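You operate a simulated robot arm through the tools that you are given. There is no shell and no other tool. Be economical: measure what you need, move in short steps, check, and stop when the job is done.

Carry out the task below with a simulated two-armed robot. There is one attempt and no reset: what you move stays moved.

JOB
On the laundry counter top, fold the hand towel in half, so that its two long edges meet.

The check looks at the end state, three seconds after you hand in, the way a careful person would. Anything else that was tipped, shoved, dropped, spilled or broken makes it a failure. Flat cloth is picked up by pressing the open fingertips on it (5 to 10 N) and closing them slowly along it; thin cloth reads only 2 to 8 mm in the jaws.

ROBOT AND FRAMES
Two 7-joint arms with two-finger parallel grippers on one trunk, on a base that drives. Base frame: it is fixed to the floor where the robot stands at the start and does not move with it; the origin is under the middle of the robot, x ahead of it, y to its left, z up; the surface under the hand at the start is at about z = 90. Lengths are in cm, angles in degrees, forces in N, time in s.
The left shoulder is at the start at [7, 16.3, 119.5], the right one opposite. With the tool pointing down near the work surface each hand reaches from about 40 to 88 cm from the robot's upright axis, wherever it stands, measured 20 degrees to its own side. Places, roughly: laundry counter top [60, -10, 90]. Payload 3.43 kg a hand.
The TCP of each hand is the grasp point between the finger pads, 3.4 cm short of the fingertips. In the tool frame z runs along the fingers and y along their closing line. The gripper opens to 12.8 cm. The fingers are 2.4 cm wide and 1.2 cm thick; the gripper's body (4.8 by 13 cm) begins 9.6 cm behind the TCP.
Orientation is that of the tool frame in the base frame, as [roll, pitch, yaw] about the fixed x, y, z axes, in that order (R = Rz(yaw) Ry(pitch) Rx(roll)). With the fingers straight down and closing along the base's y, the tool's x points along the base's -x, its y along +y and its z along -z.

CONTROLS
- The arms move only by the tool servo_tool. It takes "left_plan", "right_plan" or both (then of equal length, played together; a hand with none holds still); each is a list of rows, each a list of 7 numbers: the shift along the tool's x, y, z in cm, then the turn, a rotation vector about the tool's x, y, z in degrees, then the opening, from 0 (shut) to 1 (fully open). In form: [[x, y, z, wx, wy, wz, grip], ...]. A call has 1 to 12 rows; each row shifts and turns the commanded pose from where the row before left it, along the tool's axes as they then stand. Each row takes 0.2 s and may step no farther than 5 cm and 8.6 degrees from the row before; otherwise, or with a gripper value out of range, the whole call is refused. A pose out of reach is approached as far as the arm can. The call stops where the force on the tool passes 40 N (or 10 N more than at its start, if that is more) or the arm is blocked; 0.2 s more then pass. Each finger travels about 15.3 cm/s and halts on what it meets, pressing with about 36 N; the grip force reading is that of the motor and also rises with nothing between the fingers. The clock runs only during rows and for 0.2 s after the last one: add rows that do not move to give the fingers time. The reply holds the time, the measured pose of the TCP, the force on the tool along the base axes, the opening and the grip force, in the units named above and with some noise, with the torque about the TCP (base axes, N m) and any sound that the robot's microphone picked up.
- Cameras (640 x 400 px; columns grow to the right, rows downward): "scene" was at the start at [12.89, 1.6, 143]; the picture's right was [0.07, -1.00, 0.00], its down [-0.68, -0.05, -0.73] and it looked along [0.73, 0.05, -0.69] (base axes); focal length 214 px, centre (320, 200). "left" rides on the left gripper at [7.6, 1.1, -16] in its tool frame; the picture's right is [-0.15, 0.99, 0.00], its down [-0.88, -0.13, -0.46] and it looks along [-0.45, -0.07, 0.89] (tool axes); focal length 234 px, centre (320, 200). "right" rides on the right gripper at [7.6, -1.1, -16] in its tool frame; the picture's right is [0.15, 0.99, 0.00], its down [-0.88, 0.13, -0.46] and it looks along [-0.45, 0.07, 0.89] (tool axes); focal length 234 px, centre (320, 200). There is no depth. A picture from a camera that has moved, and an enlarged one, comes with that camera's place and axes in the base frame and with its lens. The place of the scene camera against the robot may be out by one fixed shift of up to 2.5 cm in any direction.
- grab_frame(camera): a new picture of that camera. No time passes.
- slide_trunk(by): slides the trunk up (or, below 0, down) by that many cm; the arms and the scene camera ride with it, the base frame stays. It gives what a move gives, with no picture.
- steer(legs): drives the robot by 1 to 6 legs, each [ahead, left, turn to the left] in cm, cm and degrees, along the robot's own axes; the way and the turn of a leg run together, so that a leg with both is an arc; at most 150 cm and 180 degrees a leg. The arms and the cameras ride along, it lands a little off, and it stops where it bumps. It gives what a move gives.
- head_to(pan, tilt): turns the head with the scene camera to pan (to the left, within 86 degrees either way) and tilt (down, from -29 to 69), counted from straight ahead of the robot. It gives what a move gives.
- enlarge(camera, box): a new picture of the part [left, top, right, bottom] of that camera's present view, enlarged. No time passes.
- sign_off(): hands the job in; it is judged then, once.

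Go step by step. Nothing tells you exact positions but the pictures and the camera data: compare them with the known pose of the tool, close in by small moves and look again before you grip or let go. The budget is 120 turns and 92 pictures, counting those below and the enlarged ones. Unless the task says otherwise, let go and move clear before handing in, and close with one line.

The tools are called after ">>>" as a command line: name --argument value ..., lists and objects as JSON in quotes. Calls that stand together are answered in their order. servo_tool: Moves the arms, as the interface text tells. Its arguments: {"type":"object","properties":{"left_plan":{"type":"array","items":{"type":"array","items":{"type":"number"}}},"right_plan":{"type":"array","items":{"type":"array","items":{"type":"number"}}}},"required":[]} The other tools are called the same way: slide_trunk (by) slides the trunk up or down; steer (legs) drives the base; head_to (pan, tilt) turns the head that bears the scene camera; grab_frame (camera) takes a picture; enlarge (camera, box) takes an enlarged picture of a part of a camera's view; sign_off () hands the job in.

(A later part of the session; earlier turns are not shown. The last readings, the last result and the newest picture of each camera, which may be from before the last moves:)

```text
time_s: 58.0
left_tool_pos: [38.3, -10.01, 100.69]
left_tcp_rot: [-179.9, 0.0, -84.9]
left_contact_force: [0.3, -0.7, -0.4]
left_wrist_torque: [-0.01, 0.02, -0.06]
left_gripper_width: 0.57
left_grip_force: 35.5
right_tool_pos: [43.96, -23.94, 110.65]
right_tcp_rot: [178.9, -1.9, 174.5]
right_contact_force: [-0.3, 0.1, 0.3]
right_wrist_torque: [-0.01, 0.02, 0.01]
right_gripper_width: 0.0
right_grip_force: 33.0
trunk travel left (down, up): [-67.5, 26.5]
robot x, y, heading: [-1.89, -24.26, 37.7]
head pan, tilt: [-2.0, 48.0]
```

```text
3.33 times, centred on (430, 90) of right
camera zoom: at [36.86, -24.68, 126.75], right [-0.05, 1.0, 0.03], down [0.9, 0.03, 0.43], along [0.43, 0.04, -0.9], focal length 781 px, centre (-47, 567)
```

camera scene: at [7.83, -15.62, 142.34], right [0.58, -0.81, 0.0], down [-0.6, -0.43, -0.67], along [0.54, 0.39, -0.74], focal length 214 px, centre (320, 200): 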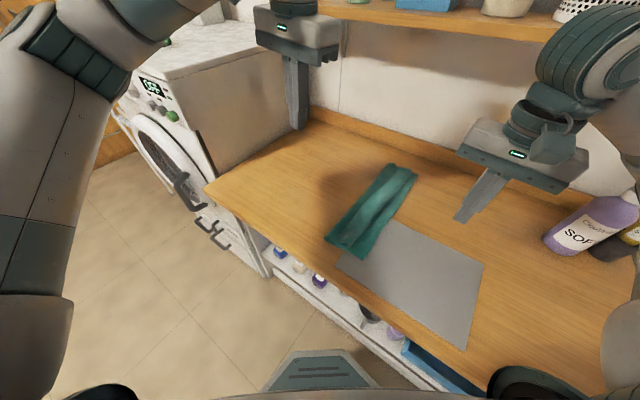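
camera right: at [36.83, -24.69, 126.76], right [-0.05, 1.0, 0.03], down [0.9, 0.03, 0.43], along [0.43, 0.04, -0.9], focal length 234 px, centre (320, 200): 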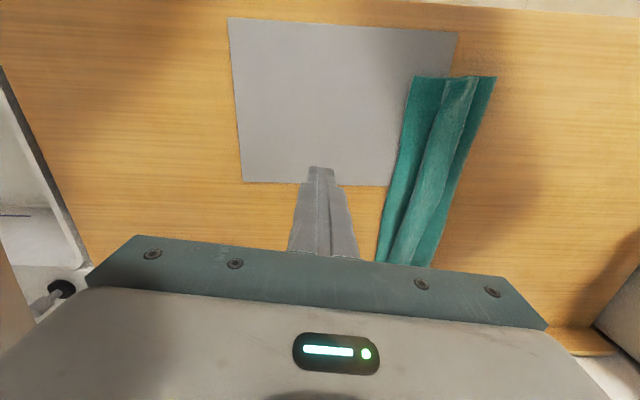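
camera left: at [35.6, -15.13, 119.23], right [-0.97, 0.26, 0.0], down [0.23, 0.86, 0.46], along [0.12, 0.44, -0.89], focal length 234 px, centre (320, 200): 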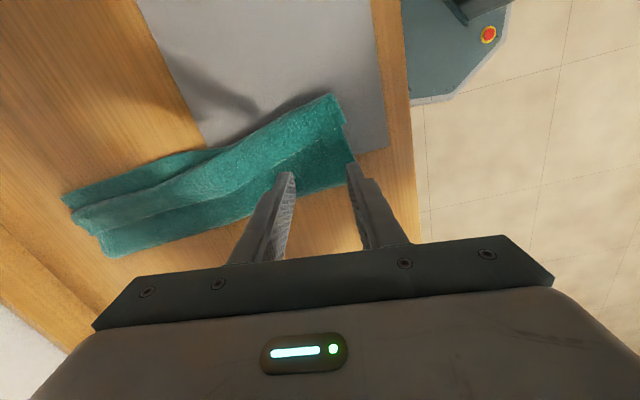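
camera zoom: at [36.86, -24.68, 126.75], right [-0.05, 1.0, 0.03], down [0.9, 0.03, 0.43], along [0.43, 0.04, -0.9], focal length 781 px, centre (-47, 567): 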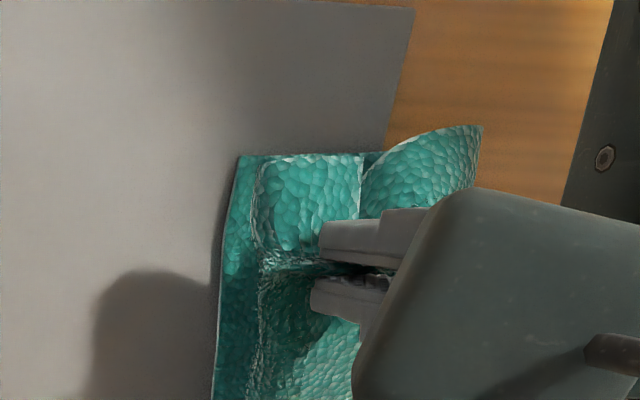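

The jaws caught both the strip and the layer beneath, so lifting here would not unroll it. New plan: lay this back down, pinch the flap layer along the true centre line with both hands, lift until both halves hang and straighten, then lay it down. First I release.

>>> servo_tool --left_plan '[[0, 0, 2, 0, 0, 0, 0], [0, 0, 2, 0, 0, 0, 0], [0, 0, 1.6, 0, 0, 0, 0], [0, 0, 0, 0, 0, 0, 0.1], [0, 0, 0, 0, 0, 0, 0.25], [0, 0, 0, 0, 0, 0, 0.35], [0, 0, -2, 0, 0, 0, 0.35], [0, 0, -3, 0, 0, 0, 0.35], [0, 0, -4, 0, 0, 0, 0.35], [0, 0, 0, 0, 0, 0, 0.35]]'

>>> grab_frame --camera "left"

```text
time_s: 60.2
left_tool_pos: [38.34, -9.89, 104.12]
left_tcp_rot: [180.0, -0.1, -84.9]
left_contact_force: [0.3, -0.3, 0.4]
left_wrist_torque: [-0.01, 0.0, -0.01]
left_gripper_width: 4.47
left_grip_force: 0.1
right_tool_pos: [43.91, -23.84, 110.66]
right_tcp_rot: [178.8, -2.0, 174.4]
right_contact_force: [-0.3, 1.3, -0.3]
right_wrist_torque: [-0.01, 0.03, 0.02]
right_gripper_width: 0.01
right_grip_force: 32.7
trunk travel left (down, up): [-67.5, 26.5]
robot x, y, heading: [-2.05, -24.41, 38.1]
head pan, tilt: [-2.0, 48.0]
```

```text
26 pictures are left
camera left: at [37.84, -17.57, 120.03], right [-1.0, 0.06, 0.0], down [0.05, 0.89, 0.45], along [0.03, 0.45, -0.89], focal length 234 px, centre (320, 200)
```

left: 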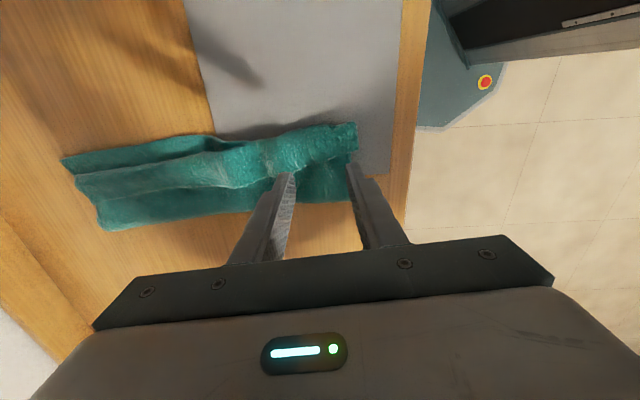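

>>> enlarge --camera "left" --box '[50, 100, 380, 250]'

>>> servo_tool --right_plan '[[0, 0, 0, 0, 0, -8.3, 0.2], [0, 0, 0, 0, 0, -8.3, 0.35], [0, 0, 0, 0, 0, -8.3, 0.35], [0, 0, 0, 0, 0, -8.3, 0.35], [0, 0, 0, 0, 0, -8.3, 0.35], [0, 0, 0, 0, 0, -8.3, 0.35], [0, 0, 0, 0, 0, -8.3, 0.35], [0, 0, 0, 0, 0, -8.3, 0.35], [0, 0, 0, 0, 0, -8.3, 0.35], [0, 0, 0, 0, 0, -8.3, 0.35], [0, 0, 0, 0, 0, -8.3, 0.35], [0, 0, 0, 0, 0, -8.3, 0.35]]'

```text
1.94 times, centred on (215, 175) of left
camera zoom: at [37.84, -17.57, 120.03], right [-1.0, 0.06, 0.0], down [0.05, 0.89, 0.45], along [0.03, 0.45, -0.89], focal length 454 px, centre (524, 248)
```

zoom: 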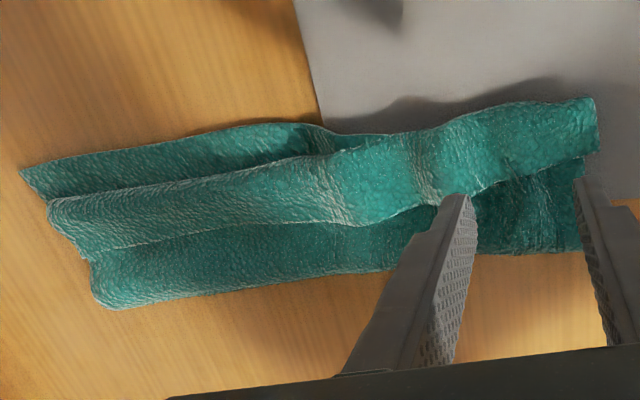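

```text
time_s: 62.8
left_tool_pos: [38.39, -10.01, 104.09]
left_tcp_rot: [-179.9, 0.0, -85.0]
left_contact_force: [-0.6, 0.1, -0.1]
left_wrist_torque: [-0.03, -0.03, 0.01]
left_gripper_width: 4.48
left_grip_force: 0.0
right_tool_pos: [43.89, -23.87, 110.62]
right_tcp_rot: [178.3, 1.7, -85.8]
right_contact_force: [-0.1, 0.4, 0.0]
right_wrist_torque: [-0.02, 0.02, 0.0]
right_gripper_width: 4.49
right_grip_force: 0.2
trunk travel left (down, up): [-67.5, 26.5]
robot x, y, heading: [-2.28, -24.81, 37.6]
head pan, tilt: [-2.0, 48.0]
```

The centre line on the flap runs from about (41, −4.7) to (66, −2.1). I bring both hands above it.

>>> servo_tool --left_plan '[[0, 0, 0, 0, 0, 0, 0.35], [0, 0, 0, 0, 0, 0, 0.35], [0, 0, 0, 0, 0, 0, 0.35], [-1.7, -1.0, 2.3, 0, 0, 0, 0.35], [-1.7, -1.0, 2.3, 0, 0, 0, 0.35], [-1.7, -1.0, 2.3, 0, 0, 0, 0.35], [0, 0, 0, 0, 0, 0, 0.35], [0, 0, 0, 0, 0, 0, 0.35], [0, 0, 0, 0, 0, 0, 0.35], [0, 0, 0, 0, 0, 0, 0.35], [0, 0, 0, 0, 0, 0, 0.35]]' --right_plan '[[0, -4.72, 0, 0, 0, 0, 0.35], [0, -4.72, 0, 0, 0, 0, 0.35], [0, -4.72, 0, 0, 0, 0, 0.35], [0, -4.72, 0, 0, 0, 0, 0.35], [0, -4.72, 0, 0, 0, 0, 0.35], [-4.02, 0, 2.7, 0, 0, 0, 0.35], [-4.02, 0, 2.7, 0, 0, 0, 0.35], [-4.02, 0, 2.7, 0, 0, 0, 0.35], [-4.02, 0, 2.7, 0, 0, 0, 0.35], [-4.02, 0, 2.5, 0, 0, 0, 0.35], [0, 0, 0, 0, 0, 0, 0.35]]'

>>> grab_frame --camera "right"

>>> grab_frame --camera "left"

```text
time_s: 65.2
left_tool_pos: [40.82, -4.75, 97.2]
left_tcp_rot: [180.0, 0.0, -84.9]
left_contact_force: [-0.6, -0.4, 0.7]
left_wrist_torque: [0.03, -0.01, -0.01]
left_gripper_width: 4.47
left_grip_force: 0.1
right_tool_pos: [54.46, 0.62, 97.44]
right_tcp_rot: [178.3, 1.7, -86.0]
right_contact_force: [-0.5, -0.9, 0.2]
right_wrist_torque: [0.01, -0.01, 0.03]
right_gripper_width: 4.48
right_grip_force: 0.1
right hand out of reach, approached as far as the arm can: row 3, 4, 5
trunk travel left (down, up): [-67.5, 26.5]
robot x, y, heading: [-2.47, -24.12, 37.8]
head pan, tilt: [-2.0, 48.0]
```

```text
24 pictures are left
camera right: at [56.73, -7.28, 113.05], right [-0.98, -0.21, 0.03], down [-0.18, 0.86, 0.48], along [-0.13, 0.47, -0.88], focal length 234 px, centre (320, 200)
```

right: 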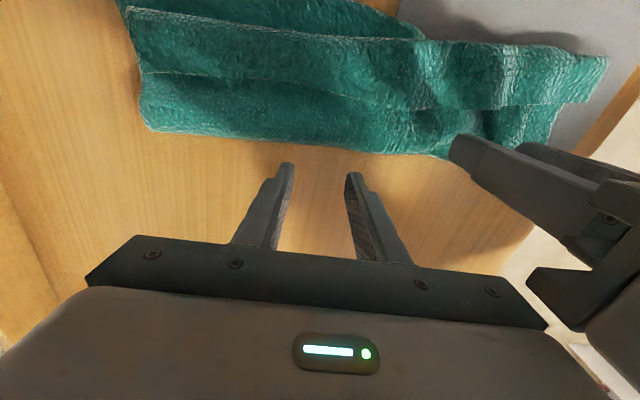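

```text
23 pictures are left
camera left: at [40.34, -12.27, 113.09], right [-1.0, 0.06, 0.0], down [0.05, 0.89, 0.46], along [0.03, 0.46, -0.89], focal length 234 px, centre (320, 200)
```

left: 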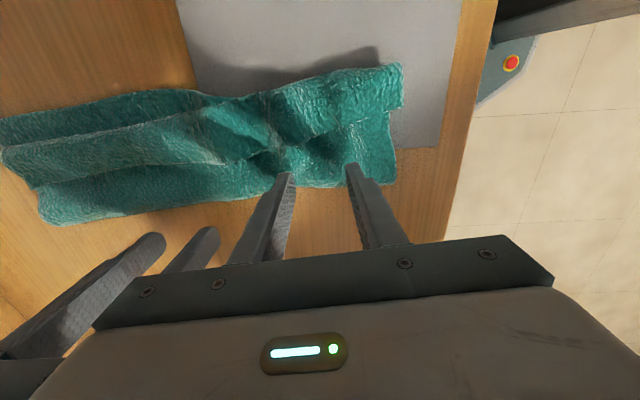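

The right hand stopped short at x = 54. I try moving it along toward x = 66 from here.

>>> servo_tool --right_plan '[[1.17, -3.77, 0, 0, 0, 0, 0.35], [1.17, -3.77, 0, 0, 0, 0, 0.35], [1.17, -3.77, 0, 0, 0, 0, 0.35], [0, 0, 0, 0, 0, 0, 0.35]]'

```text
time_s: 66.2
left_tool_pos: [40.87, -4.51, 97.04]
left_tcp_rot: [179.9, 0.0, -85.0]
left_contact_force: [0.1, -0.2, -0.1]
left_wrist_torque: [0.0, 0.01, 0.03]
left_gripper_width: 4.53
left_grip_force: 0.0
right_tool_pos: [56.52, 0.33, 97.31]
right_tcp_rot: [178.3, 1.5, -86.1]
right_contact_force: [-0.8, 0.1, -0.1]
right_wrist_torque: [-0.01, 0.03, -0.01]
right_gripper_width: 4.49
right_grip_force: 0.0
right hand out of reach, approached as far as the arm can: row 1, 2, 3
trunk travel left (down, up): [-67.5, 26.5]
robot x, y, heading: [-2.07, -24.34, 37.6]
head pan, tilt: [-2.0, 48.0]
```

The wrist orientation limits reach there. I turn the right hand halfway back, to a diagonal, and try again.

>>> servo_tool --right_plan '[[0, 0, 0, 0, 0, 7.5, 0.35], [0, 0, 0, 0, 0, 7.5, 0.35], [0, 0, 0, 0, 0, 7.5, 0.35], [0, 0, 0, 0, 0, 7.5, 0.35], [0, 0, 0, 0, 0, 7.5, 0.35], [0, 0, 0, 0, 0, 7.5, 0.35], [-1.47, -2.92, 0, 0, 0, 0, 0.35], [-1.47, -2.92, 0, 0, 0, 0, 0.35], [-1.47, -2.92, 0, 0, 0, 0, 0.35], [0, 0, 0, 0, 0, 0, 0.35]]'

>>> grab_frame --camera "right"

```text
time_s: 68.4
left_tool_pos: [40.81, -4.42, 97.1]
left_tcp_rot: [180.0, -0.1, -85.0]
left_contact_force: [0.2, -0.1, -0.6]
left_wrist_torque: [0.0, 0.01, 0.0]
left_gripper_width: 4.48
left_grip_force: 0.0
right_tool_pos: [66.08, -2.31, 97.09]
right_tcp_rot: [177.8, -0.1, -131.1]
right_contact_force: [-0.7, 0.2, 0.2]
right_wrist_torque: [0.01, 0.0, 0.01]
right_gripper_width: 4.47
right_grip_force: 0.0
trunk travel left (down, up): [-67.5, 26.5]
robot x, y, heading: [-1.94, -24.5, 37.7]
head pan, tilt: [-2.0, 48.0]
```

```text
22 pictures are left
camera right: at [62.44, -9.13, 112.9], right [-0.84, 0.54, 0.04], down [0.49, 0.74, 0.46], along [0.22, 0.41, -0.89], focal length 234 px, centre (320, 200)
```

right: 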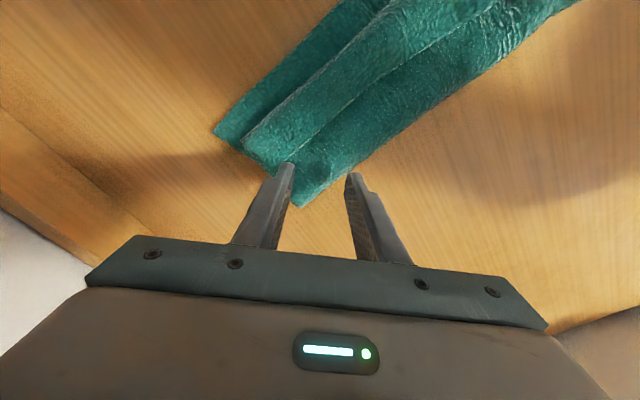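

Both hands are placed on the single flap layer. I lower until they press lightly.

>>> servo_tool --left_plan '[[0, 0, 1.5, 0, 0, 0, 0.35], [0, 0, 0.8, 0, 0, 0, 0.35], [0, 0, 0.2, 0, 0, 0, 0.35], [0, 0, 0, 0, 0, 0, 0.35]]' --right_plan '[[0, 0, 1.5, 0, 0, 0, 0.35], [0, 0, 0.8, 0, 0, 0, 0.35], [0, 0, 0.2, 0, 0, 0, 0.35], [0, 0, 0, 0, 0, 0, 0.35]]'

```text
time_s: 69.4
left_tool_pos: [40.79, -4.63, 94.65]
left_tcp_rot: [-180.0, 0.0, -84.9]
left_contact_force: [0.3, -0.6, 0.7]
left_wrist_torque: [-0.01, -0.02, 0.0]
left_gripper_width: 4.45
left_grip_force: 0.0
right_tool_pos: [65.93, -2.25, 94.57]
right_tcp_rot: [177.7, -0.2, -131.0]
right_contact_force: [0.8, 1.1, 1.9]
right_wrist_torque: [-0.04, -0.07, 0.02]
right_gripper_width: 4.53
right_grip_force: 0.4
trunk travel left (down, up): [-67.5, 26.5]
robot x, y, heading: [-1.99, -24.4, 37.7]
head pan, tilt: [-2.0, 48.0]
```

>>> servo_tool --left_plan '[[0, 0, 0.25, 0, 0, 0, 0.35], [0, 0, 0.2, 0, 0, 0, 0.35], [0, 0, 0, 0, 0, 0, 0.35]]' --right_plan '[[0, 0, 0.2, 0, 0, 0, 0.35], [0, 0, 0.1, 0, 0, 0, 0.35], [0, 0, 0, 0, 0, 0, 0.35]]'

```text
time_s: 70.2
left_tool_pos: [40.78, -4.67, 94.41]
left_tcp_rot: [-179.8, -0.1, -84.9]
left_contact_force: [1.2, 0.8, 10.0]
left_wrist_torque: [-0.06, 0.01, -0.07]
left_gripper_width: 4.48
left_grip_force: 0.1
right_tool_pos: [65.78, -2.15, 94.34]
right_tcp_rot: [177.8, -0.1, -131.1]
right_contact_force: [2.0, 0.5, 5.8]
right_wrist_torque: [-0.12, -0.17, 0.04]
right_gripper_width: 4.49
right_grip_force: 0.8
trunk travel left (down, up): [-67.5, 26.5]
robot x, y, heading: [-2.24, -24.23, 37.9]
head pan, tilt: [-2.0, 48.0]
```

The forces are 10 N and 6 N. I add a touch on the right and close both slowly.

>>> servo_tool --left_plan '[[0, 0, 0, 0, 0, 0, 0.33], [0, 0, 0, 0, 0, 0, 0.31], [0, 0, 0, 0, 0, 0, 0.29], [0, 0, 0, 0, 0, 0, 0.27], [0, 0, 0, 0, 0, 0, 0.25], [0, 0, 0, 0, 0, 0, 0.23], [0, 0, 0, 0, 0, 0, 0.21], [0, 0, 0, 0, 0, 0, 0.19], [0, 0, 0, 0, 0, 0, 0.17], [0, 0, 0, 0, 0, 0, 0.15], [0, 0, 0, 0, 0, 0, 0.13]]' --right_plan '[[0, 0, 0.12, 0, 0, 0, 0.33], [0, 0, 0, 0, 0, 0, 0.31], [0, 0, 0, 0, 0, 0, 0.29], [0, 0, 0, 0, 0, 0, 0.27], [0, 0, 0, 0, 0, 0, 0.25], [0, 0, 0, 0, 0, 0, 0.23], [0, 0, 0, 0, 0, 0, 0.21], [0, 0, 0, 0, 0, 0, 0.19], [0, 0, 0, 0, 0, 0, 0.17], [0, 0, 0, 0, 0, 0, 0.15], [0, 0, 0, 0, 0, 0, 0.13]]'

>>> servo_tool --left_plan '[[0, 0, 0, 0, 0, 0, 0.11], [0, 0, 0, 0, 0, 0, 0.09], [0, 0, 0, 0, 0, 0, 0.07], [0, 0, 0, 0, 0, 0, 0.05], [0, 0, 0, 0, 0, 0, 0.03], [0, 0, 0, 0, 0, 0, 0], [0, 0, 0, 0, 0, 0, 0], [0, 0, -1, 0, 0, 0, 0], [0, 0, -1, 0, 0, 0, 0], [0, 0, -1, 0, 0, 0, 0], [0, 0, 0, 0, 0, 0, 0]]' --right_plan '[[0, 0, 0, 0, 0, 0, 0.11], [0, 0, 0, 0, 0, 0, 0.09], [0, 0, 0, 0, 0, 0, 0.07], [0, 0, 0, 0, 0, 0, 0.05], [0, 0, 0, 0, 0, 0, 0.03], [0, 0, 0, 0, 0, 0, 0], [0, 0, 0, 0, 0, 0, 0], [0, 0, -1, 0, 0, 0, 0], [0, 0, -1, 0, 0, 0, 0], [0, 0, -1, 0, 0, 0, 0], [0, 0, 0, 0, 0, 0, 0]]'

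>>> grab_frame --camera "left"

>>> enlarge --camera "right" --box '[160, 0, 480, 220]'

```text
time_s: 72.6
left_tool_pos: [40.73, -4.62, 94.44]
left_tcp_rot: [-179.9, 0.0, -85.0]
left_contact_force: [0.8, 1.7, 10.7]
left_wrist_torque: [-0.02, -0.02, 0.02]
left_gripper_width: 1.35
left_grip_force: 0.0
right_tool_pos: [65.72, -2.29, 94.23]
right_tcp_rot: [177.7, -0.2, -131.0]
right_contact_force: [-1.7, 0.9, 7.3]
right_wrist_torque: [-0.1, -0.03, -0.01]
right_gripper_width: 1.59
right_grip_force: 0.1
trunk travel left (down, up): [-67.5, 26.5]
robot x, y, heading: [-2.33, -24.15, 37.7]
head pan, tilt: [-2.0, 48.0]
```

```text
time_s: 75.0
left_tool_pos: [40.79, -4.61, 97.2]
left_tcp_rot: [180.0, 0.1, -85.0]
left_contact_force: [0.9, 0.0, -0.2]
left_wrist_torque: [-0.02, -0.01, 0.01]
left_gripper_width: 0.45
left_grip_force: 36.3
right_tool_pos: [65.95, -2.32, 97.06]
right_tcp_rot: [177.7, -0.2, -131.0]
right_contact_force: [-0.1, -0.7, 0.5]
right_wrist_torque: [0.05, 0.03, -0.01]
right_gripper_width: 0.43
right_grip_force: 35.6
trunk travel left (down, up): [-67.5, 26.5]
robot x, y, heading: [-1.87, -24.32, 37.7]
head pan, tilt: [-2.0, 48.0]
```

```text
21 pictures are left
camera left: at [40.33, -12.18, 113.1], right [-1.0, 0.06, 0.0], down [0.05, 0.89, 0.46], along [0.03, 0.45, -0.89], focal length 234 px, centre (320, 200)
```

left: 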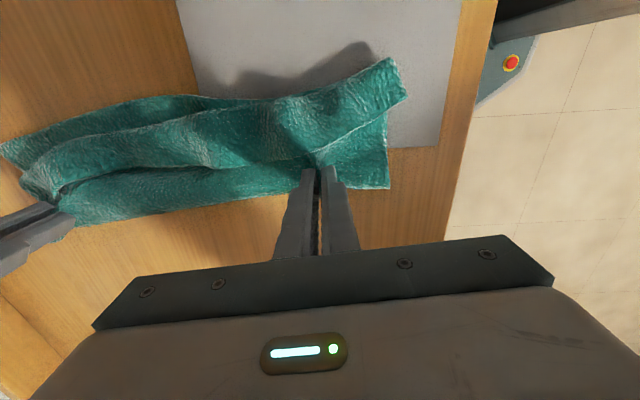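

```text
1.82 times, centred on (320, 110) of right
camera zoom: at [62.4, -9.14, 112.96], right [-0.84, 0.54, 0.04], down [0.49, 0.74, 0.46], along [0.22, 0.41, -0.89], focal length 426 px, centre (320, 364)
```

zoom: 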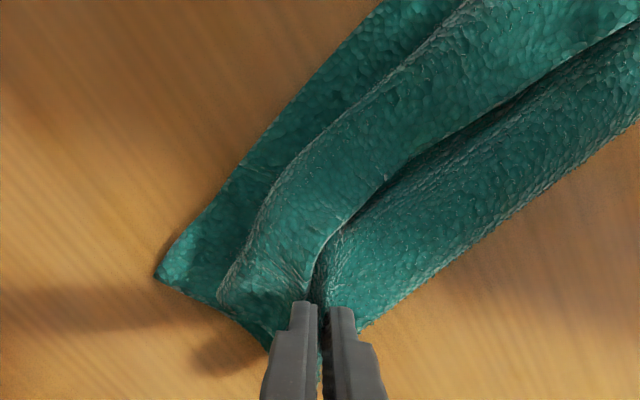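

Both jaws hold a single layer at the centre line (4.4 mm). I lift both, drifting right, so the two halves hang and the curl drops open.

>>> servo_tool --left_plan '[[0.4, 0.03, -1.5, 0, 0, 0, 0], [0.6, 0.05, -1.5, 0, 0, 0, 0], [0.9, 0.08, -1.5, 0, 0, 0, 0], [1.1, 0.09, -1.5, 0, 0, 0, 0], [1.1, 0.1, -1.4, 0, 0, 0, 0], [1.1, 0.1, -1.4, 0, 0, 0, 0], [0, 0, 0, 0, 0, 0, 0], [0, 0, 0, 0, 0, 0, 0], [0, 0, 0, 0, 0, 0, 0]]' --right_plan '[[0.5, -0.4, -1.5, 0, 0, 0, 0], [0.6, -0.5, -1.5, 0, 0, 0, 0], [0.9, -0.8, -1.5, 0, 0, 0, 0], [1.0, -0.9, -1.5, 0, 0, 0, 0], [1.1, -1.0, -1.4, 0, 0, 0, 0], [1.1, -1.0, -1.4, 0, 0, 0, 0], [0, 0, 0, 0, 0, 0, 0], [0, 0, 0, 0, 0, 0, 0], [0, 0, 0, 0, 0, 0, 0]]'

>>> grab_frame --camera "left"

>>> grab_frame --camera "scene"

```text
time_s: 77.2
left_tool_pos: [40.84, -9.68, 106.3]
left_tcp_rot: [179.9, 0.0, -84.7]
left_contact_force: [-0.6, -1.3, -0.2]
left_wrist_torque: [0.07, 0.04, 0.02]
left_gripper_width: 0.42
left_grip_force: 35.7
right_tool_pos: [65.4, -9.23, 103.59]
right_tcp_rot: [178.2, -2.7, -129.8]
right_contact_force: [-0.2, -1.7, -0.3]
right_wrist_torque: [0.1, 0.03, -0.04]
right_gripper_width: 0.43
right_grip_force: 36.0
trunk travel left (down, up): [-67.5, 26.5]
robot x, y, heading: [-2.11, -24.38, 38.0]
head pan, tilt: [-2.0, 48.0]
stopped in row 9 (right hand): the arm was blocked; the commanded pose is now the measured one
```

```text
19 pictures are left
camera left: at [40.38, -17.29, 122.21], right [-1.0, 0.06, 0.0], down [0.05, 0.89, 0.46], along [0.02, 0.46, -0.89], focal length 234 px, centre (320, 200)
```

left: 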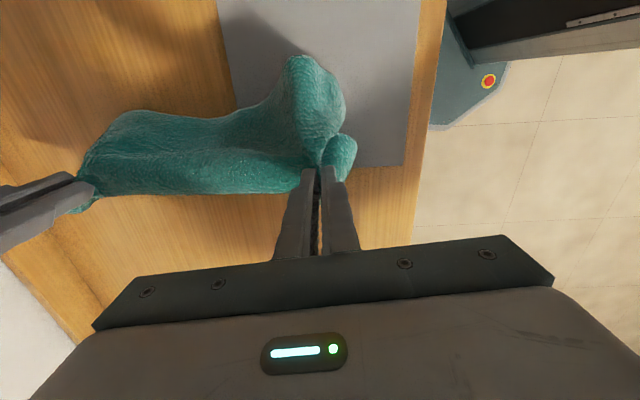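

```text
18 pictures are left
camera scene: at [7.91, -15.61, 142.58], right [0.59, -0.81, 0.0], down [-0.6, -0.44, -0.67], along [0.54, 0.39, -0.74], focal length 214 px, centre (320, 200)
```

scene: 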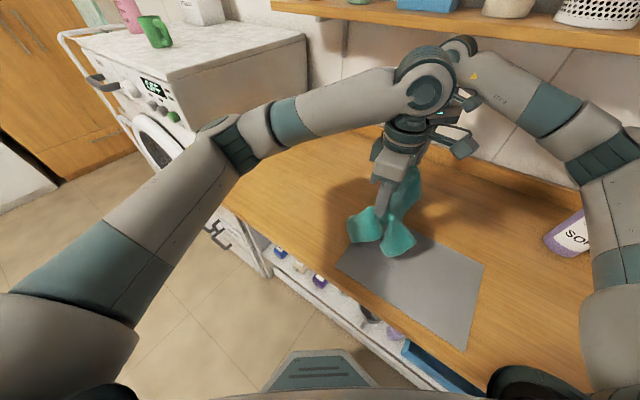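

The halves now hang. The right arm was blocked at z = 103.6, probably by the left wrist. I look at the hanging cloth before laying it down.

>>> enlarge --camera "scene" --box '[330, 140, 450, 270]'

```text
3.08 times, centred on (390, 205) of scene
camera zoom: at [7.91, -15.61, 142.58], right [0.59, -0.81, 0.0], down [-0.6, -0.44, -0.67], along [0.54, 0.39, -0.74], focal length 660 px, centre (105, 185)
```

zoom: 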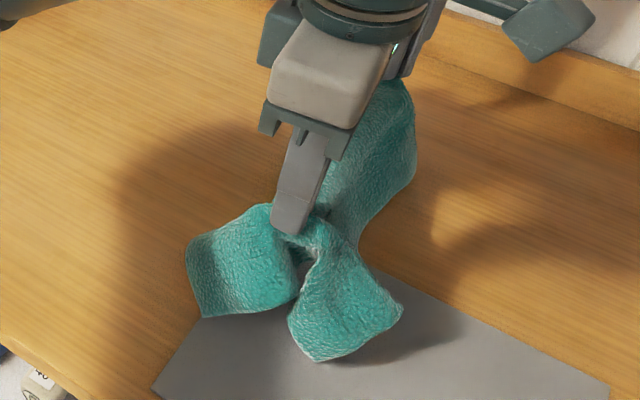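

The flap half hangs straight on the right side now, so the curl is gone. I lay the towel down by carrying the centre line left and down in an arc about the resting edge.

>>> servo_tool --left_plan '[[-1.6, -0.14, 0.8, 0, 0, 0, 0], [-1.6, -0.14, 0.8, 0, 0, 0, 0], [-1.35, -0.12, 0.9, 0, 0, 0, 0], [-1.35, -0.12, 0.9, 0, 0, 0, 0], [-1.15, -0.1, 1.15, 0, 0, 0, 0], [-1.15, -0.1, 1.15, 0, 0, 0, 0], [-0.7, -0.06, 1.2, 0, 0, 0, 0], [-0.7, -0.06, 1.2, 0, 0, 0, 0], [-0.4, -0.03, 1.15, 0, 0, 0, 0], [-0.4, -0.03, 1.15, 0, 0, 0, 0], [0, 0, 0, 0, 0, 0, 0]]' --right_plan '[[-1.03, 0.87, 0.15, 0, 0, 0, 0], [-1.03, 0.87, 0.15, 0, 0, 0, 0], [-1.03, 0.87, 0.55, 0, 0, 0, 0], [-1.03, 0.87, 0.55, 0, 0, 0, 0], [-0.88, 0.74, 1.0, 0, 0, 0, 0], [-0.88, 0.74, 1.0, 0, 0, 0, 0], [-0.53, 0.45, 1.1, 0, 0, 0, 0], [-0.53, 0.45, 1.1, 0, 0, 0, 0], [-0.3, 0.25, 1.1, 0, 0, 0, 0], [-0.3, 0.25, 1.1, 0, 0, 0, 0], [0, 0, 0, 0, 0, 0, 0]]'

>>> grab_frame --camera "left"

>>> grab_frame --camera "right"

```text
time_s: 79.6
left_tool_pos: [40.64, 0.71, 95.69]
left_tcp_rot: [-180.0, 0.1, -84.9]
left_contact_force: [0.2, -0.5, -0.4]
left_wrist_torque: [0.04, 0.01, 0.01]
left_gripper_width: 0.39
left_grip_force: 36.1
right_tool_pos: [65.18, 0.5, 95.92]
right_tcp_rot: [178.3, -2.2, -130.0]
right_contact_force: [-0.7, -0.5, -0.6]
right_wrist_torque: [0.02, 0.03, -0.04]
right_gripper_width: 0.43
right_grip_force: 36.2
trunk travel left (down, up): [-67.5, 26.5]
robot x, y, heading: [-2.42, -24.43, 38.1]
head pan, tilt: [-2.0, 48.0]
```

```text
16 pictures are left
camera left: at [40.24, -6.86, 111.56], right [-1.0, 0.06, 0.0], down [0.05, 0.89, 0.46], along [0.03, 0.45, -0.89], focal length 234 px, centre (320, 200)
```

left: 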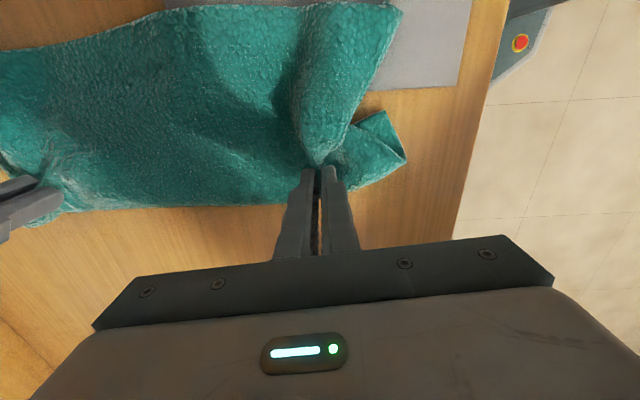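

```text
15 pictures are left
camera right: at [61.97, -5.89, 112.12], right [-0.85, 0.52, 0.04], down [0.49, 0.76, 0.42], along [0.2, 0.38, -0.9], focal length 234 px, centre (320, 200)
```

right: 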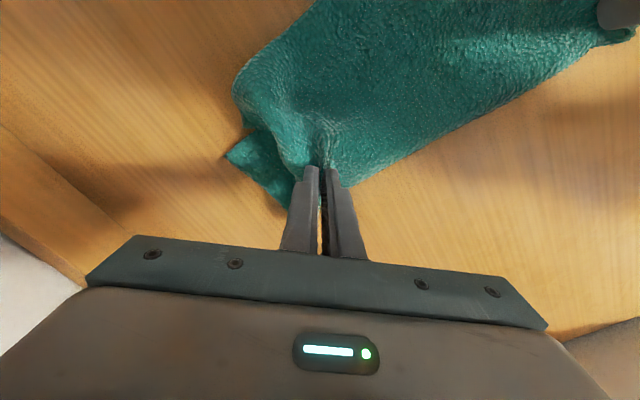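

The flap is spread over nicely. I lower the last bit, open slowly so the fingers spread the gathered cloth, and rise.

>>> servo_tool --left_plan '[[-0.3, 0, 0.7, 0, 0, 0, 0], [0, 0, 0.6, 0, 0, 0, 0], [0, 0, 0, 0, 0, 0, 0.08], [0, 0, 0, 0, 0, 0, 0.16], [0, 0, 0, 0, 0, 0, 0.24], [0, 0, 0, 0, 0, 0, 0.32], [0, 0, 0, 0, 0, 0, 0.4], [0, 0, -1, 0, 0, 0, 0.4], [0, 0, -2, 0, 0, 0, 0.4], [0, 0, -3, 0, 0, 0, 0.4], [0, 0, -3, 0, 0, 0, 0.2]]' --right_plan '[[-0.23, 0.19, 0.7, 0, 0, 0, 0], [0, 0, 0.8, 0, 0, 0, 0], [0, 0, 0, 0, 0, 0, 0.08], [0, 0, 0, 0, 0, 0, 0.16], [0, 0, 0, 0, 0, 0, 0.24], [0, 0, 0, 0, 0, 0, 0.32], [0, 0, 0, 0, 0, 0, 0.4], [0, 0, -1, 0, 0, 0, 0.4], [0, 0, -2, 0, 0, 0, 0.4], [0, 0, -2, 0, 0, 0, 0.4], [0, 0, -1, 0, 0, 0, 0.2]]'

>>> servo_tool --left_plan '[[-2, 0, -2, 0, 0, 0, 0], [-3, 0, -2, 0, 0, 0, 0], [-3, 0, -2, 0, 0, 0, 0], [-3, 0, -2, 0, 0, 0, 0], [-3, 0, -2, 0, 0, 0, 0], [0, 0, 0, 0, 0, 0, 0]]'

>>> grab_frame --camera "left"

```text
time_s: 82.0
left_tool_pos: [40.57, 1.04, 103.35]
left_tcp_rot: [-179.9, 0.0, -84.8]
left_contact_force: [-0.2, 0.0, -0.6]
left_wrist_torque: [0.01, 0.01, 0.0]
left_gripper_width: 2.56
left_grip_force: 0.1
right_tool_pos: [65.39, 0.86, 100.56]
right_tcp_rot: [178.3, -2.2, -130.0]
right_contact_force: [-0.8, 0.1, 0.1]
right_wrist_torque: [0.02, -0.01, 0.01]
right_gripper_width: 2.54
right_grip_force: 0.0
trunk travel left (down, up): [-67.5, 26.5]
robot x, y, heading: [-2.08, -23.99, 37.8]
head pan, tilt: [-2.0, 48.0]
```

```text
time_s: 83.4
left_tool_pos: [39.63, 15.03, 113.33]
left_tcp_rot: [-180.0, 0.0, -84.8]
left_contact_force: [0.6, -1.0, 0.2]
left_wrist_torque: [0.0, -0.01, -0.01]
left_gripper_width: 0.03
left_grip_force: 32.9
right_tool_pos: [65.4, 0.88, 100.42]
right_tcp_rot: [178.2, -2.3, -130.0]
right_contact_force: [0.4, -0.4, 0.2]
right_wrist_torque: [0.01, 0.03, 0.03]
right_gripper_width: 2.56
right_grip_force: 0.1
trunk travel left (down, up): [-67.5, 26.5]
robot x, y, heading: [-2.19, -24.24, 37.8]
head pan, tilt: [-2.0, 48.0]
```

```text
14 pictures are left
camera left: at [39.02, 7.42, 129.32], right [-1.0, 0.06, 0.0], down [0.05, 0.89, 0.46], along [0.03, 0.45, -0.89], focal length 234 px, centre (320, 200)
```

left: 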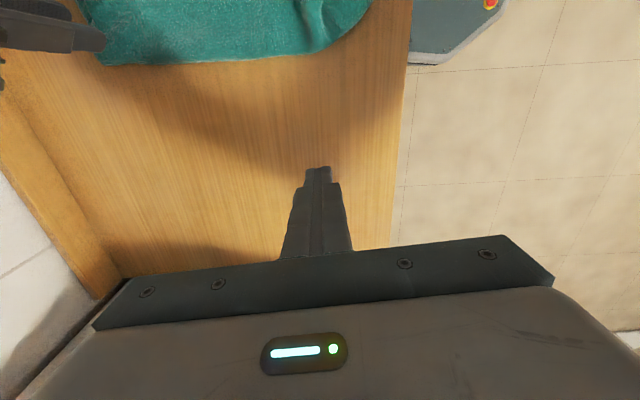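

I retract the right hand toward the robot and view the result from above.

>>> servo_tool --right_plan '[[4, 0, 0, 0, 0, 0, 0], [4, 0, -1, 0, 0, 0, 0], [4, 0, -1.5, 0, 0, 0, 0], [4, 0, -1.5, 0, 0, 0, 0], [4, 0, -1.5, 0, 0, 0, 0], [4, 0, -1.5, 0, 0, 0, 0], [4, 0, -1.5, 0, 0, 0, 0], [0, 0, 0, 0, 0, 0, 0]]'

>>> grab_frame --camera "scene"

>>> enlarge --camera "scene" --box '[290, 140, 450, 280]'

```text
time_s: 85.2
left_tool_pos: [39.52, 14.96, 113.25]
left_tcp_rot: [180.0, -0.2, -84.9]
left_contact_force: [0.6, 0.5, -0.2]
left_wrist_torque: [0.02, 0.03, -0.05]
left_gripper_width: 0.0
left_grip_force: 33.0
right_tool_pos: [47.8, -20.21, 110.26]
right_tcp_rot: [178.3, -2.3, -130.0]
right_contact_force: [-0.1, 0.5, 0.2]
right_wrist_torque: [0.0, 0.01, 0.01]
right_gripper_width: 0.02
right_grip_force: 33.0
trunk travel left (down, up): [-67.5, 26.5]
robot x, y, heading: [-2.12, -24.35, 37.8]
head pan, tilt: [-2.0, 48.0]
```

```text
13 pictures are left
camera scene: at [7.85, -15.48, 142.31], right [0.59, -0.81, 0.0], down [-0.6, -0.44, -0.67], along [0.54, 0.39, -0.74], focal length 214 px, centre (320, 200)
```

scene: 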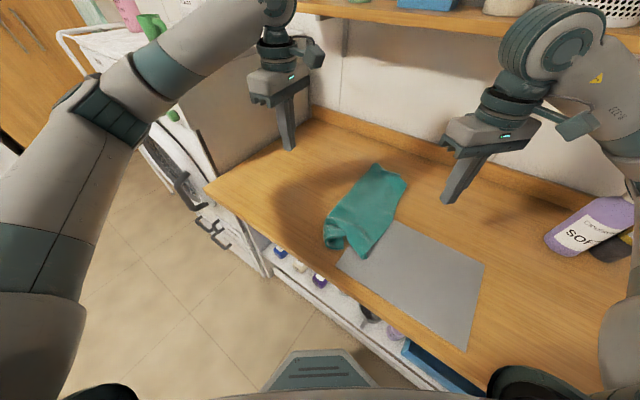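

```text
2.86 times, centred on (370, 210) of scene
camera zoom: at [7.85, -15.48, 142.31], right [0.59, -0.81, 0.0], down [-0.6, -0.44, -0.67], along [0.54, 0.39, -0.74], focal length 613 px, centre (177, 171)
```

zoom: 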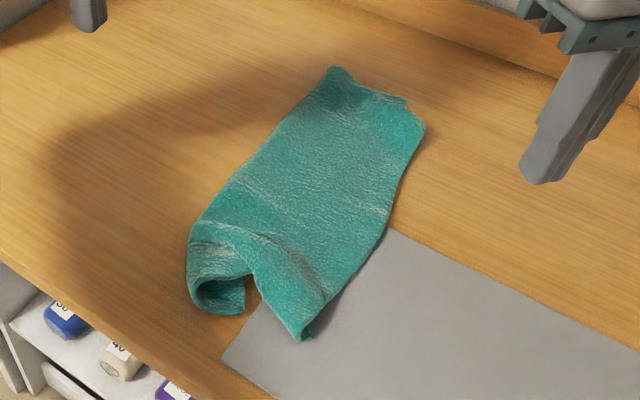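

This is far better: the flap covers the lower half with no curl. I check the right edges, where the long edges should meet, and the puckered near end.

>>> grab_frame --camera "right"

>>> enlarge --camera "scene" --box '[315, 195, 385, 262]'

```text
11 pictures are left
camera right: at [44.66, -26.73, 126.32], right [-0.85, 0.52, 0.04], down [0.49, 0.76, 0.42], along [0.19, 0.38, -0.91], focal length 234 px, centre (320, 200)
```

right: 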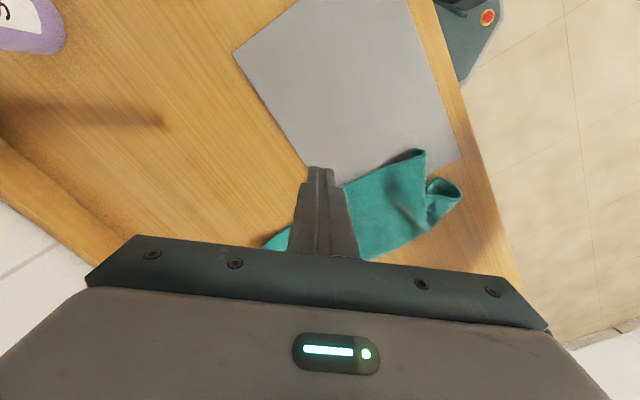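

```text
5.97 times, centred on (350, 228) of scene
camera zoom: at [7.85, -15.48, 142.31], right [0.59, -0.81, 0.0], down [-0.6, -0.44, -0.67], along [0.54, 0.39, -0.74], focal length 1280 px, centre (141, 30)
```

zoom: 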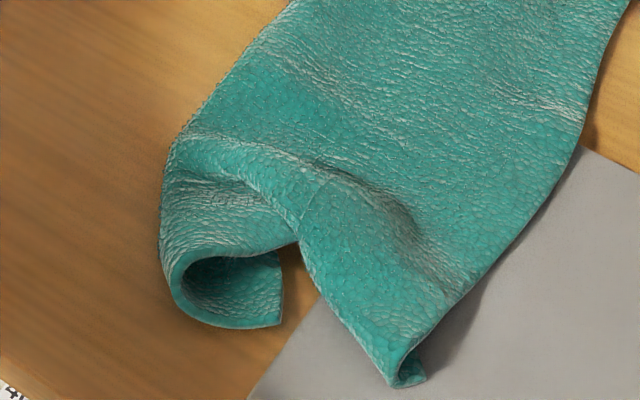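

The flap is good, but at the near end the lower layer's corner got pulled left; it peeks out around (34.5, −5) and should be near (34.7, −11.5). I bring the closed left fingers over that exposed corner to drag it back right.

>>> servo_tool --left_plan '[[3.08, 1.12, 2.5, 0, 0, 0, 0], [3.08, 1.12, 2.5, 0, 0, 0, 0], [3.08, 1.12, 2.5, 0, 0, 0, 0], [3.08, 1.12, 2.5, 0, 0, 0, 0], [3.08, 1.12, 2.5, 0, 0, 0, 0], [3.08, 1.12, 2.5, 0, 0, 0, 0], [0, 0, 0, 0, 0, 0, 0]]' --right_plan '[[3, 0, 0, 0, 0, 0, 0], [3, 0, 0, 0, 0, 0, 0], [3, 0, 0, 0, 0, 0, 0], [0, 0, 0, 0, 0, 0, 0], [0, 0, 0, 0, 0, 0, 0], [0, 0, 0, 0, 0, 0, 0], [0, 0, 0, 0, 0, 0, 0]]'

>>> enlarge --camera "left" --box '[140, 40, 460, 240]'

```text
time_s: 86.8
left_tool_pos: [34.27, -3.94, 98.26]
left_tcp_rot: [-180.0, -0.1, -84.8]
left_contact_force: [0.0, 0.3, -0.2]
left_wrist_torque: [-0.03, 0.02, -0.01]
left_gripper_width: 0.0
left_grip_force: 33.5
right_tool_pos: [41.92, -27.21, 110.43]
right_tcp_rot: [178.3, -2.3, -130.0]
right_contact_force: [-0.5, -0.5, 0.3]
right_wrist_torque: [-0.05, 0.0, 0.0]
right_gripper_width: 0.02
right_grip_force: 33.2
trunk travel left (down, up): [-67.5, 26.5]
robot x, y, heading: [-2.12, -24.62, 37.9]
head pan, tilt: [-2.0, 48.0]
```

```text
2.00 times, centred on (300, 140) of left
camera zoom: at [33.87, -11.49, 114.28], right [-1.0, 0.06, 0.0], down [0.05, 0.89, 0.45], along [0.03, 0.45, -0.89], focal length 468 px, centre (360, 320)
```

zoom: 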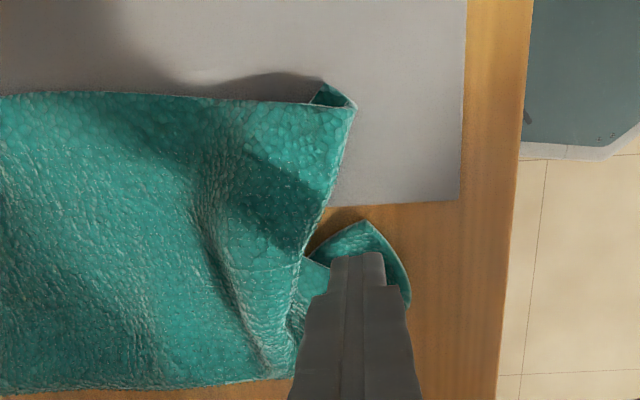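

The exposed lower corner is at (33.9, −5.1), right beside the fingertip. I press it to the counter.

>>> servo_tool --left_plan '[[0, 0, 2, 0, 0, 0, 0], [0, 0, 1.6, 0, 0, 0, 0], [0, 0, 0.4, 0, 0, 0, 0], [0, 0, 0.3, 0, 0, 0, 0], [0, 0, 0, 0, 0, 0, 0]]'

```text
time_s: 88.0
left_tool_pos: [34.39, -4.02, 94.07]
left_tcp_rot: [-179.9, 0.1, -84.9]
left_contact_force: [0.0, 0.7, 0.3]
left_wrist_torque: [0.03, -0.02, 0.01]
left_gripper_width: 0.02
left_grip_force: 32.4
right_tool_pos: [41.92, -27.32, 110.46]
right_tcp_rot: [178.1, -2.2, -130.0]
right_contact_force: [0.1, 0.5, -0.9]
right_wrist_torque: [0.01, 0.02, 0.01]
right_gripper_width: 0.02
right_grip_force: 33.3
trunk travel left (down, up): [-67.5, 26.5]
robot x, y, heading: [-1.83, -24.24, 37.8]
head pan, tilt: [-2.0, 48.0]
```

>>> servo_tool --left_plan '[[0, 0, 0.25, 0, 0, 0, 0], [0, 0, 0.2, 0, 0, 0, 0], [0.5, 0.04, 0, 0, 0, 0, 0], [0.5, 0.04, 0, 0, 0, 0, 0], [0.5, 0.04, 0, 0, 0, 0, 0], [0.5, 0.04, 0, 0, 0, 0, 0], [0.5, 0.04, 0, 0, 0, 0, 0], [0.5, 0.04, 0, 0, 0, 0, 0]]'

>>> enlarge --camera "left" --box '[140, 40, 460, 240]'

```text
time_s: 89.2
left_tool_pos: [34.56, -4.74, 93.85]
left_tcp_rot: [-179.8, 1.0, -84.1]
left_contact_force: [-3.6, 17.8, 8.5]
left_wrist_torque: [0.63, 0.16, -0.02]
left_gripper_width: 0.0
left_grip_force: 33.0
right_tool_pos: [41.89, -27.26, 110.49]
right_tcp_rot: [178.2, -2.1, -129.9]
right_contact_force: [-0.4, -0.5, 0.7]
right_wrist_torque: [0.05, 0.0, -0.03]
right_gripper_width: 0.0
right_grip_force: 32.7
trunk travel left (down, up): [-67.5, 26.5]
robot x, y, heading: [-2.09, -24.36, 37.8]
head pan, tilt: [-2.0, 48.0]
stopped in row 6 (left hand): the force on the tool passed its limit at 44 N (the readings are from after the stop); the commanded pose is now the measured one
```

```text
2.00 times, centred on (300, 140) of left
camera zoom: at [34.01, -12.55, 109.56], right [-1.0, 0.05, 0.0], down [0.04, 0.88, 0.47], along [0.02, 0.47, -0.88], focal length 468 px, centre (360, 320)
```

zoom: 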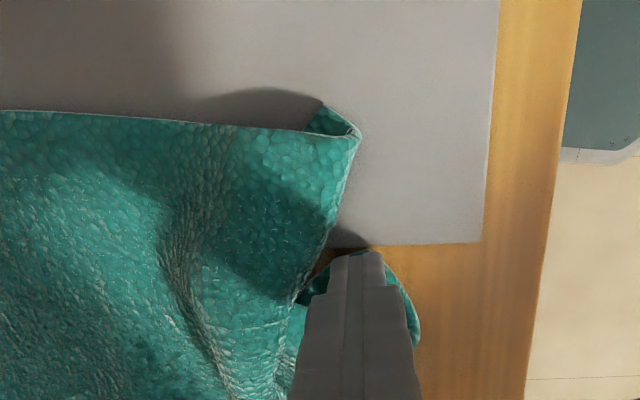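

The finger met the rim of the grey mat, which stayed in place. I back off and instead pinch that exposed corner, so I can carry it over the mat.

>>> servo_tool --left_plan '[[-0.4, 0, 0, 0, 0, 0, 0], [0, 0, -2, 0, 0, 0, 0], [-0.53, -0.75, 0, 0, 0, 0, 0.19], [0, 0, 0, 0, 0, 0, 0.19], [0, 0, 0.9, 0, 0, 0, 0.19], [0, 0, 0, 0, 0, 0, 0.19]]'

>>> enlarge --camera "left" --box '[200, 80, 440, 230]'

```text
time_s: 90.6
left_tool_pos: [35.16, -4.13, 94.76]
left_tcp_rot: [-179.8, 0.6, -84.4]
left_contact_force: [-0.1, 0.5, 0.3]
left_wrist_torque: [0.01, -0.01, 0.0]
left_gripper_width: 2.41
left_grip_force: 0.0
right_tool_pos: [42.02, -27.21, 110.46]
right_tcp_rot: [178.2, -2.2, -129.9]
right_contact_force: [-0.5, -0.6, -0.5]
right_wrist_torque: [-0.02, 0.02, -0.02]
right_gripper_width: 0.0
right_grip_force: 33.5
trunk travel left (down, up): [-67.5, 26.5]
robot x, y, heading: [-2.33, -24.37, 37.8]
head pan, tilt: [-2.0, 48.0]
```

```text
2.67 times, centred on (320, 155) of left
camera zoom: at [34.68, -11.74, 110.63], right [-1.0, 0.05, 0.0], down [0.04, 0.88, 0.46], along [0.02, 0.46, -0.89], focal length 624 px, centre (320, 320)
```

zoom: 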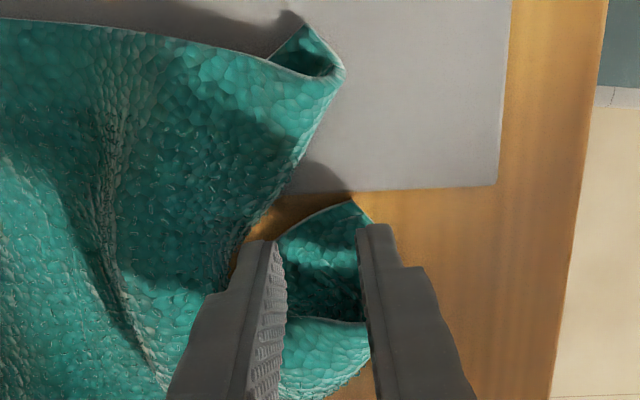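

The lower corner sits right between the jaws. I press and close slowly.

>>> servo_tool --left_plan '[[0, 0, 0.7, 0, 0, 0, 0.19], [0, 0, 0.25, 0, 0, 0, 0.19], [0, 0, 0.1, 0, 0, 0, 0.175], [0, 0, 0, 0, 0, 0, 0.155], [0, 0, 0, 0, 0, 0, 0.135], [0, 0, 0, 0, 0, 0, 0.115], [0, 0, 0, 0, 0, 0, 0.095], [0, 0, 0, 0, 0, 0, 0.075], [0, 0, 0, 0, 0, 0, 0.055], [0, 0, 0, 0, 0, 0, 0.03], [0, 0, 0, 0, 0, 0, 0], [0, 0, 0, 0, 0, 0, 0]]'

```text
time_s: 93.2
left_tool_pos: [35.13, -4.02, 93.85]
left_tcp_rot: [-179.8, 0.5, -84.3]
left_contact_force: [0.8, -1.3, 4.5]
left_wrist_torque: [0.04, -0.01, 0.03]
left_gripper_width: 0.0
left_grip_force: 33.0
right_tool_pos: [41.97, -27.2, 110.42]
right_tcp_rot: [178.2, -2.2, -129.9]
right_contact_force: [-1.0, 0.7, 0.1]
right_wrist_torque: [-0.02, 0.04, 0.01]
right_gripper_width: 0.03
right_grip_force: 33.3
trunk travel left (down, up): [-67.5, 26.5]
robot x, y, heading: [-2.13, -24.2, 38.2]
head pan, tilt: [-2.0, 48.0]
```

It slipped, as the press was only 4.5 N. I retry with a wider opening and more force.

>>> servo_tool --left_plan '[[0, 0, -0.8, 0, 0, 0, 0], [0, -0.2, 0, 0, 0, 0, 0.25], [0, 0, 0, 0, 0, 0, 0.25], [0, 0, 0.8, 0, 0, 0, 0.25], [0, 0, 0.2, 0, 0, 0, 0.25], [0, 0, 0.05, 0, 0, 0, 0.25], [0, 0, 0, 0, 0, 0, 0.25]]'

```text
time_s: 94.8
left_tool_pos: [35.28, -3.98, 93.71]
left_tcp_rot: [-179.8, 0.5, -84.4]
left_contact_force: [1.2, -0.7, 20.2]
left_wrist_torque: [0.13, -0.01, -0.04]
left_gripper_width: 3.19
left_grip_force: 0.0
right_tool_pos: [41.86, -27.11, 110.47]
right_tcp_rot: [178.3, -2.2, -129.9]
right_contact_force: [0.3, -0.5, -0.3]
right_wrist_torque: [0.03, 0.03, -0.04]
right_gripper_width: 0.02
right_grip_force: 32.6
trunk travel left (down, up): [-67.5, 26.5]
robot x, y, heading: [-2.41, -24.23, 38.0]
head pan, tilt: [-2.0, 48.0]
```

>>> servo_tool --left_plan '[[0, 0, -0.06, 0, 0, 0, 0.235], [0, 0, 0, 0, 0, 0, 0.22], [0, 0, 0, 0, 0, 0, 0.2], [0, 0, 0, 0, 0, 0, 0.18], [0, 0, 0, 0, 0, 0, 0.16], [0, 0, 0, 0, 0, 0, 0.14], [0, 0, 0, 0, 0, 0, 0.12], [0, 0, 0, 0, 0, 0, 0.1], [0, 0, 0, 0, 0, 0, 0.075], [0, 0, 0, 0, 0, 0, 0.05], [0, 0, 0, 0, 0, 0, 0], [0, 0, 0, 0, 0, 0, 0]]'

```text
time_s: 97.4
left_tool_pos: [35.37, -3.94, 93.7]
left_tcp_rot: [-179.7, 0.6, -84.3]
left_contact_force: [2.7, 0.7, 23.5]
left_wrist_torque: [0.12, -0.09, 0.02]
left_gripper_width: 0.24
left_grip_force: 36.2
right_tool_pos: [41.84, -27.23, 110.44]
right_tcp_rot: [178.4, -2.1, -130.0]
right_contact_force: [-1.2, -0.3, 0.0]
right_wrist_torque: [0.01, -0.03, -0.02]
right_gripper_width: 0.01
right_grip_force: 32.9
trunk travel left (down, up): [-67.5, 26.5]
robot x, y, heading: [-2.14, -24.09, 37.8]
head pan, tilt: [-2.0, 48.0]
```

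Held at 2.4 mm. I lift just above the mat rim and carry the corner right, along the front of the flap.

>>> servo_tool --left_plan '[[0, 0, -1.0, 0, 0, 0, 0], [0.71, 0.92, 0, 0, 0, 0, 0], [0.71, 0.93, 0, 0, 0, 0, 0], [1.24, 0.22, 0, 0, 0, 0, 0], [1.23, 0.22, 0, 0, 0, 0, 0], [1.02, -0.1, 0, 0, 0, 0, 0], [1.01, -0.1, 0, 0, 0, 0, 0], [0.48, -0.76, 0, 0, 0, 0, 0], [0, 0, 0, 0, 0, 0, 0]]'

>>> enlarge --camera "left" --box '[160, 60, 440, 235]'

```text
time_s: 99.4
left_tool_pos: [34.61, -10.42, 94.52]
left_tcp_rot: [-179.7, 0.4, -84.4]
left_contact_force: [-0.2, -0.1, 1.5]
left_wrist_torque: [0.02, 0.02, 0.01]
left_gripper_width: 0.24
left_grip_force: 36.1
right_tool_pos: [42.04, -27.12, 110.44]
right_tcp_rot: [178.2, -2.3, -129.9]
right_contact_force: [-0.2, -0.3, 0.2]
right_wrist_torque: [0.01, 0.01, -0.01]
right_gripper_width: 0.0
right_grip_force: 33.1
trunk travel left (down, up): [-67.5, 26.5]
robot x, y, heading: [-1.85, -24.46, 38.0]
head pan, tilt: [-2.0, 48.0]
```

```text
2.29 times, centred on (300, 148) of left
camera zoom: at [34.19, -18.19, 110.42], right [-1.0, 0.05, 0.0], down [0.04, 0.88, 0.46], along [0.02, 0.46, -0.89], focal length 535 px, centre (366, 320)
```

zoom: 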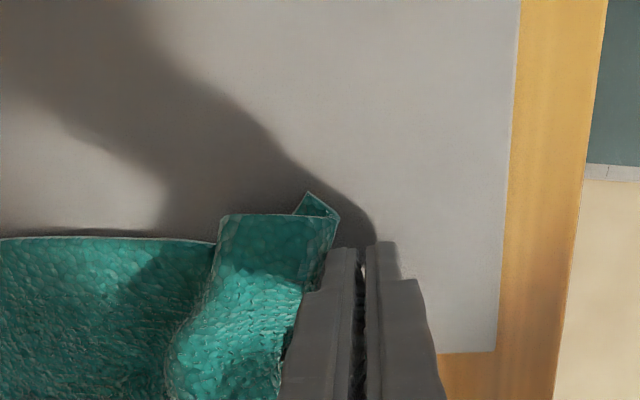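

Still held. I set it down, open slightly and rise to look.

>>> servo_tool --left_plan '[[0, 0, 0.5, 0, 0, 0, 0], [0, 0, 0, 0, 0, 0, 0.06], [0, 0, 0, 0, 0, 0, 0.12], [0, 0, -2, 0, 0, 0, 0.12], [0, 0, -3, 0, 0, 0, 0.12], [0, 2, -4, 0, 0, 0, 0], [-3, 3, -2, 0, 0, 0, 0], [-4, 0, 0, 0, 0, 0, 0], [0, 0, 0, 0, 0, 0, 0]]'

>>> enlarge --camera "scene" --box '[300, 150, 430, 270]'

```text
time_s: 101.4
left_tool_pos: [33.26, -1.77, 104.2]
left_tcp_rot: [-179.9, 0.5, -84.4]
left_contact_force: [-0.3, 0.2, -0.2]
left_wrist_torque: [0.01, 0.04, 0.01]
left_gripper_width: 0.03
left_grip_force: 32.9
left hand out of reach, approached as far as the arm can: row 5, 6, 7
right_tool_pos: [42.07, -27.27, 110.44]
right_tcp_rot: [178.2, -2.2, -129.8]
right_contact_force: [0.4, -0.2, -0.4]
right_wrist_torque: [0.03, 0.01, 0.0]
right_gripper_width: 0.0
right_grip_force: 32.4
trunk travel left (down, up): [-67.5, 26.5]
robot x, y, heading: [-2.54, -24.1, 37.9]
head pan, tilt: [-2.0, 48.0]
```

```text
3.33 times, centred on (365, 210) of scene
camera zoom: at [7.84, -15.64, 142.33], right [0.59, -0.81, 0.0], down [-0.6, -0.44, -0.67], along [0.54, 0.39, -0.74], focal length 715 px, centre (170, 167)
```

zoom: 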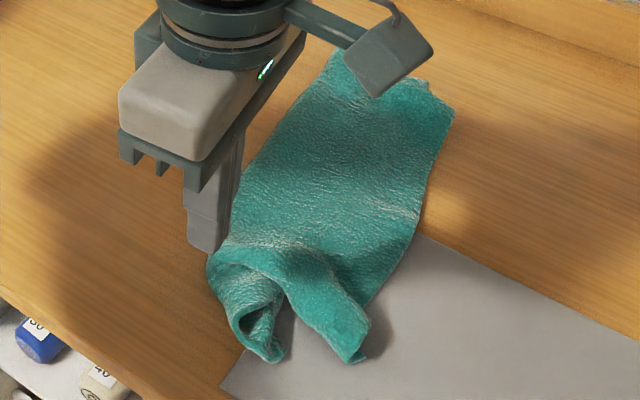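

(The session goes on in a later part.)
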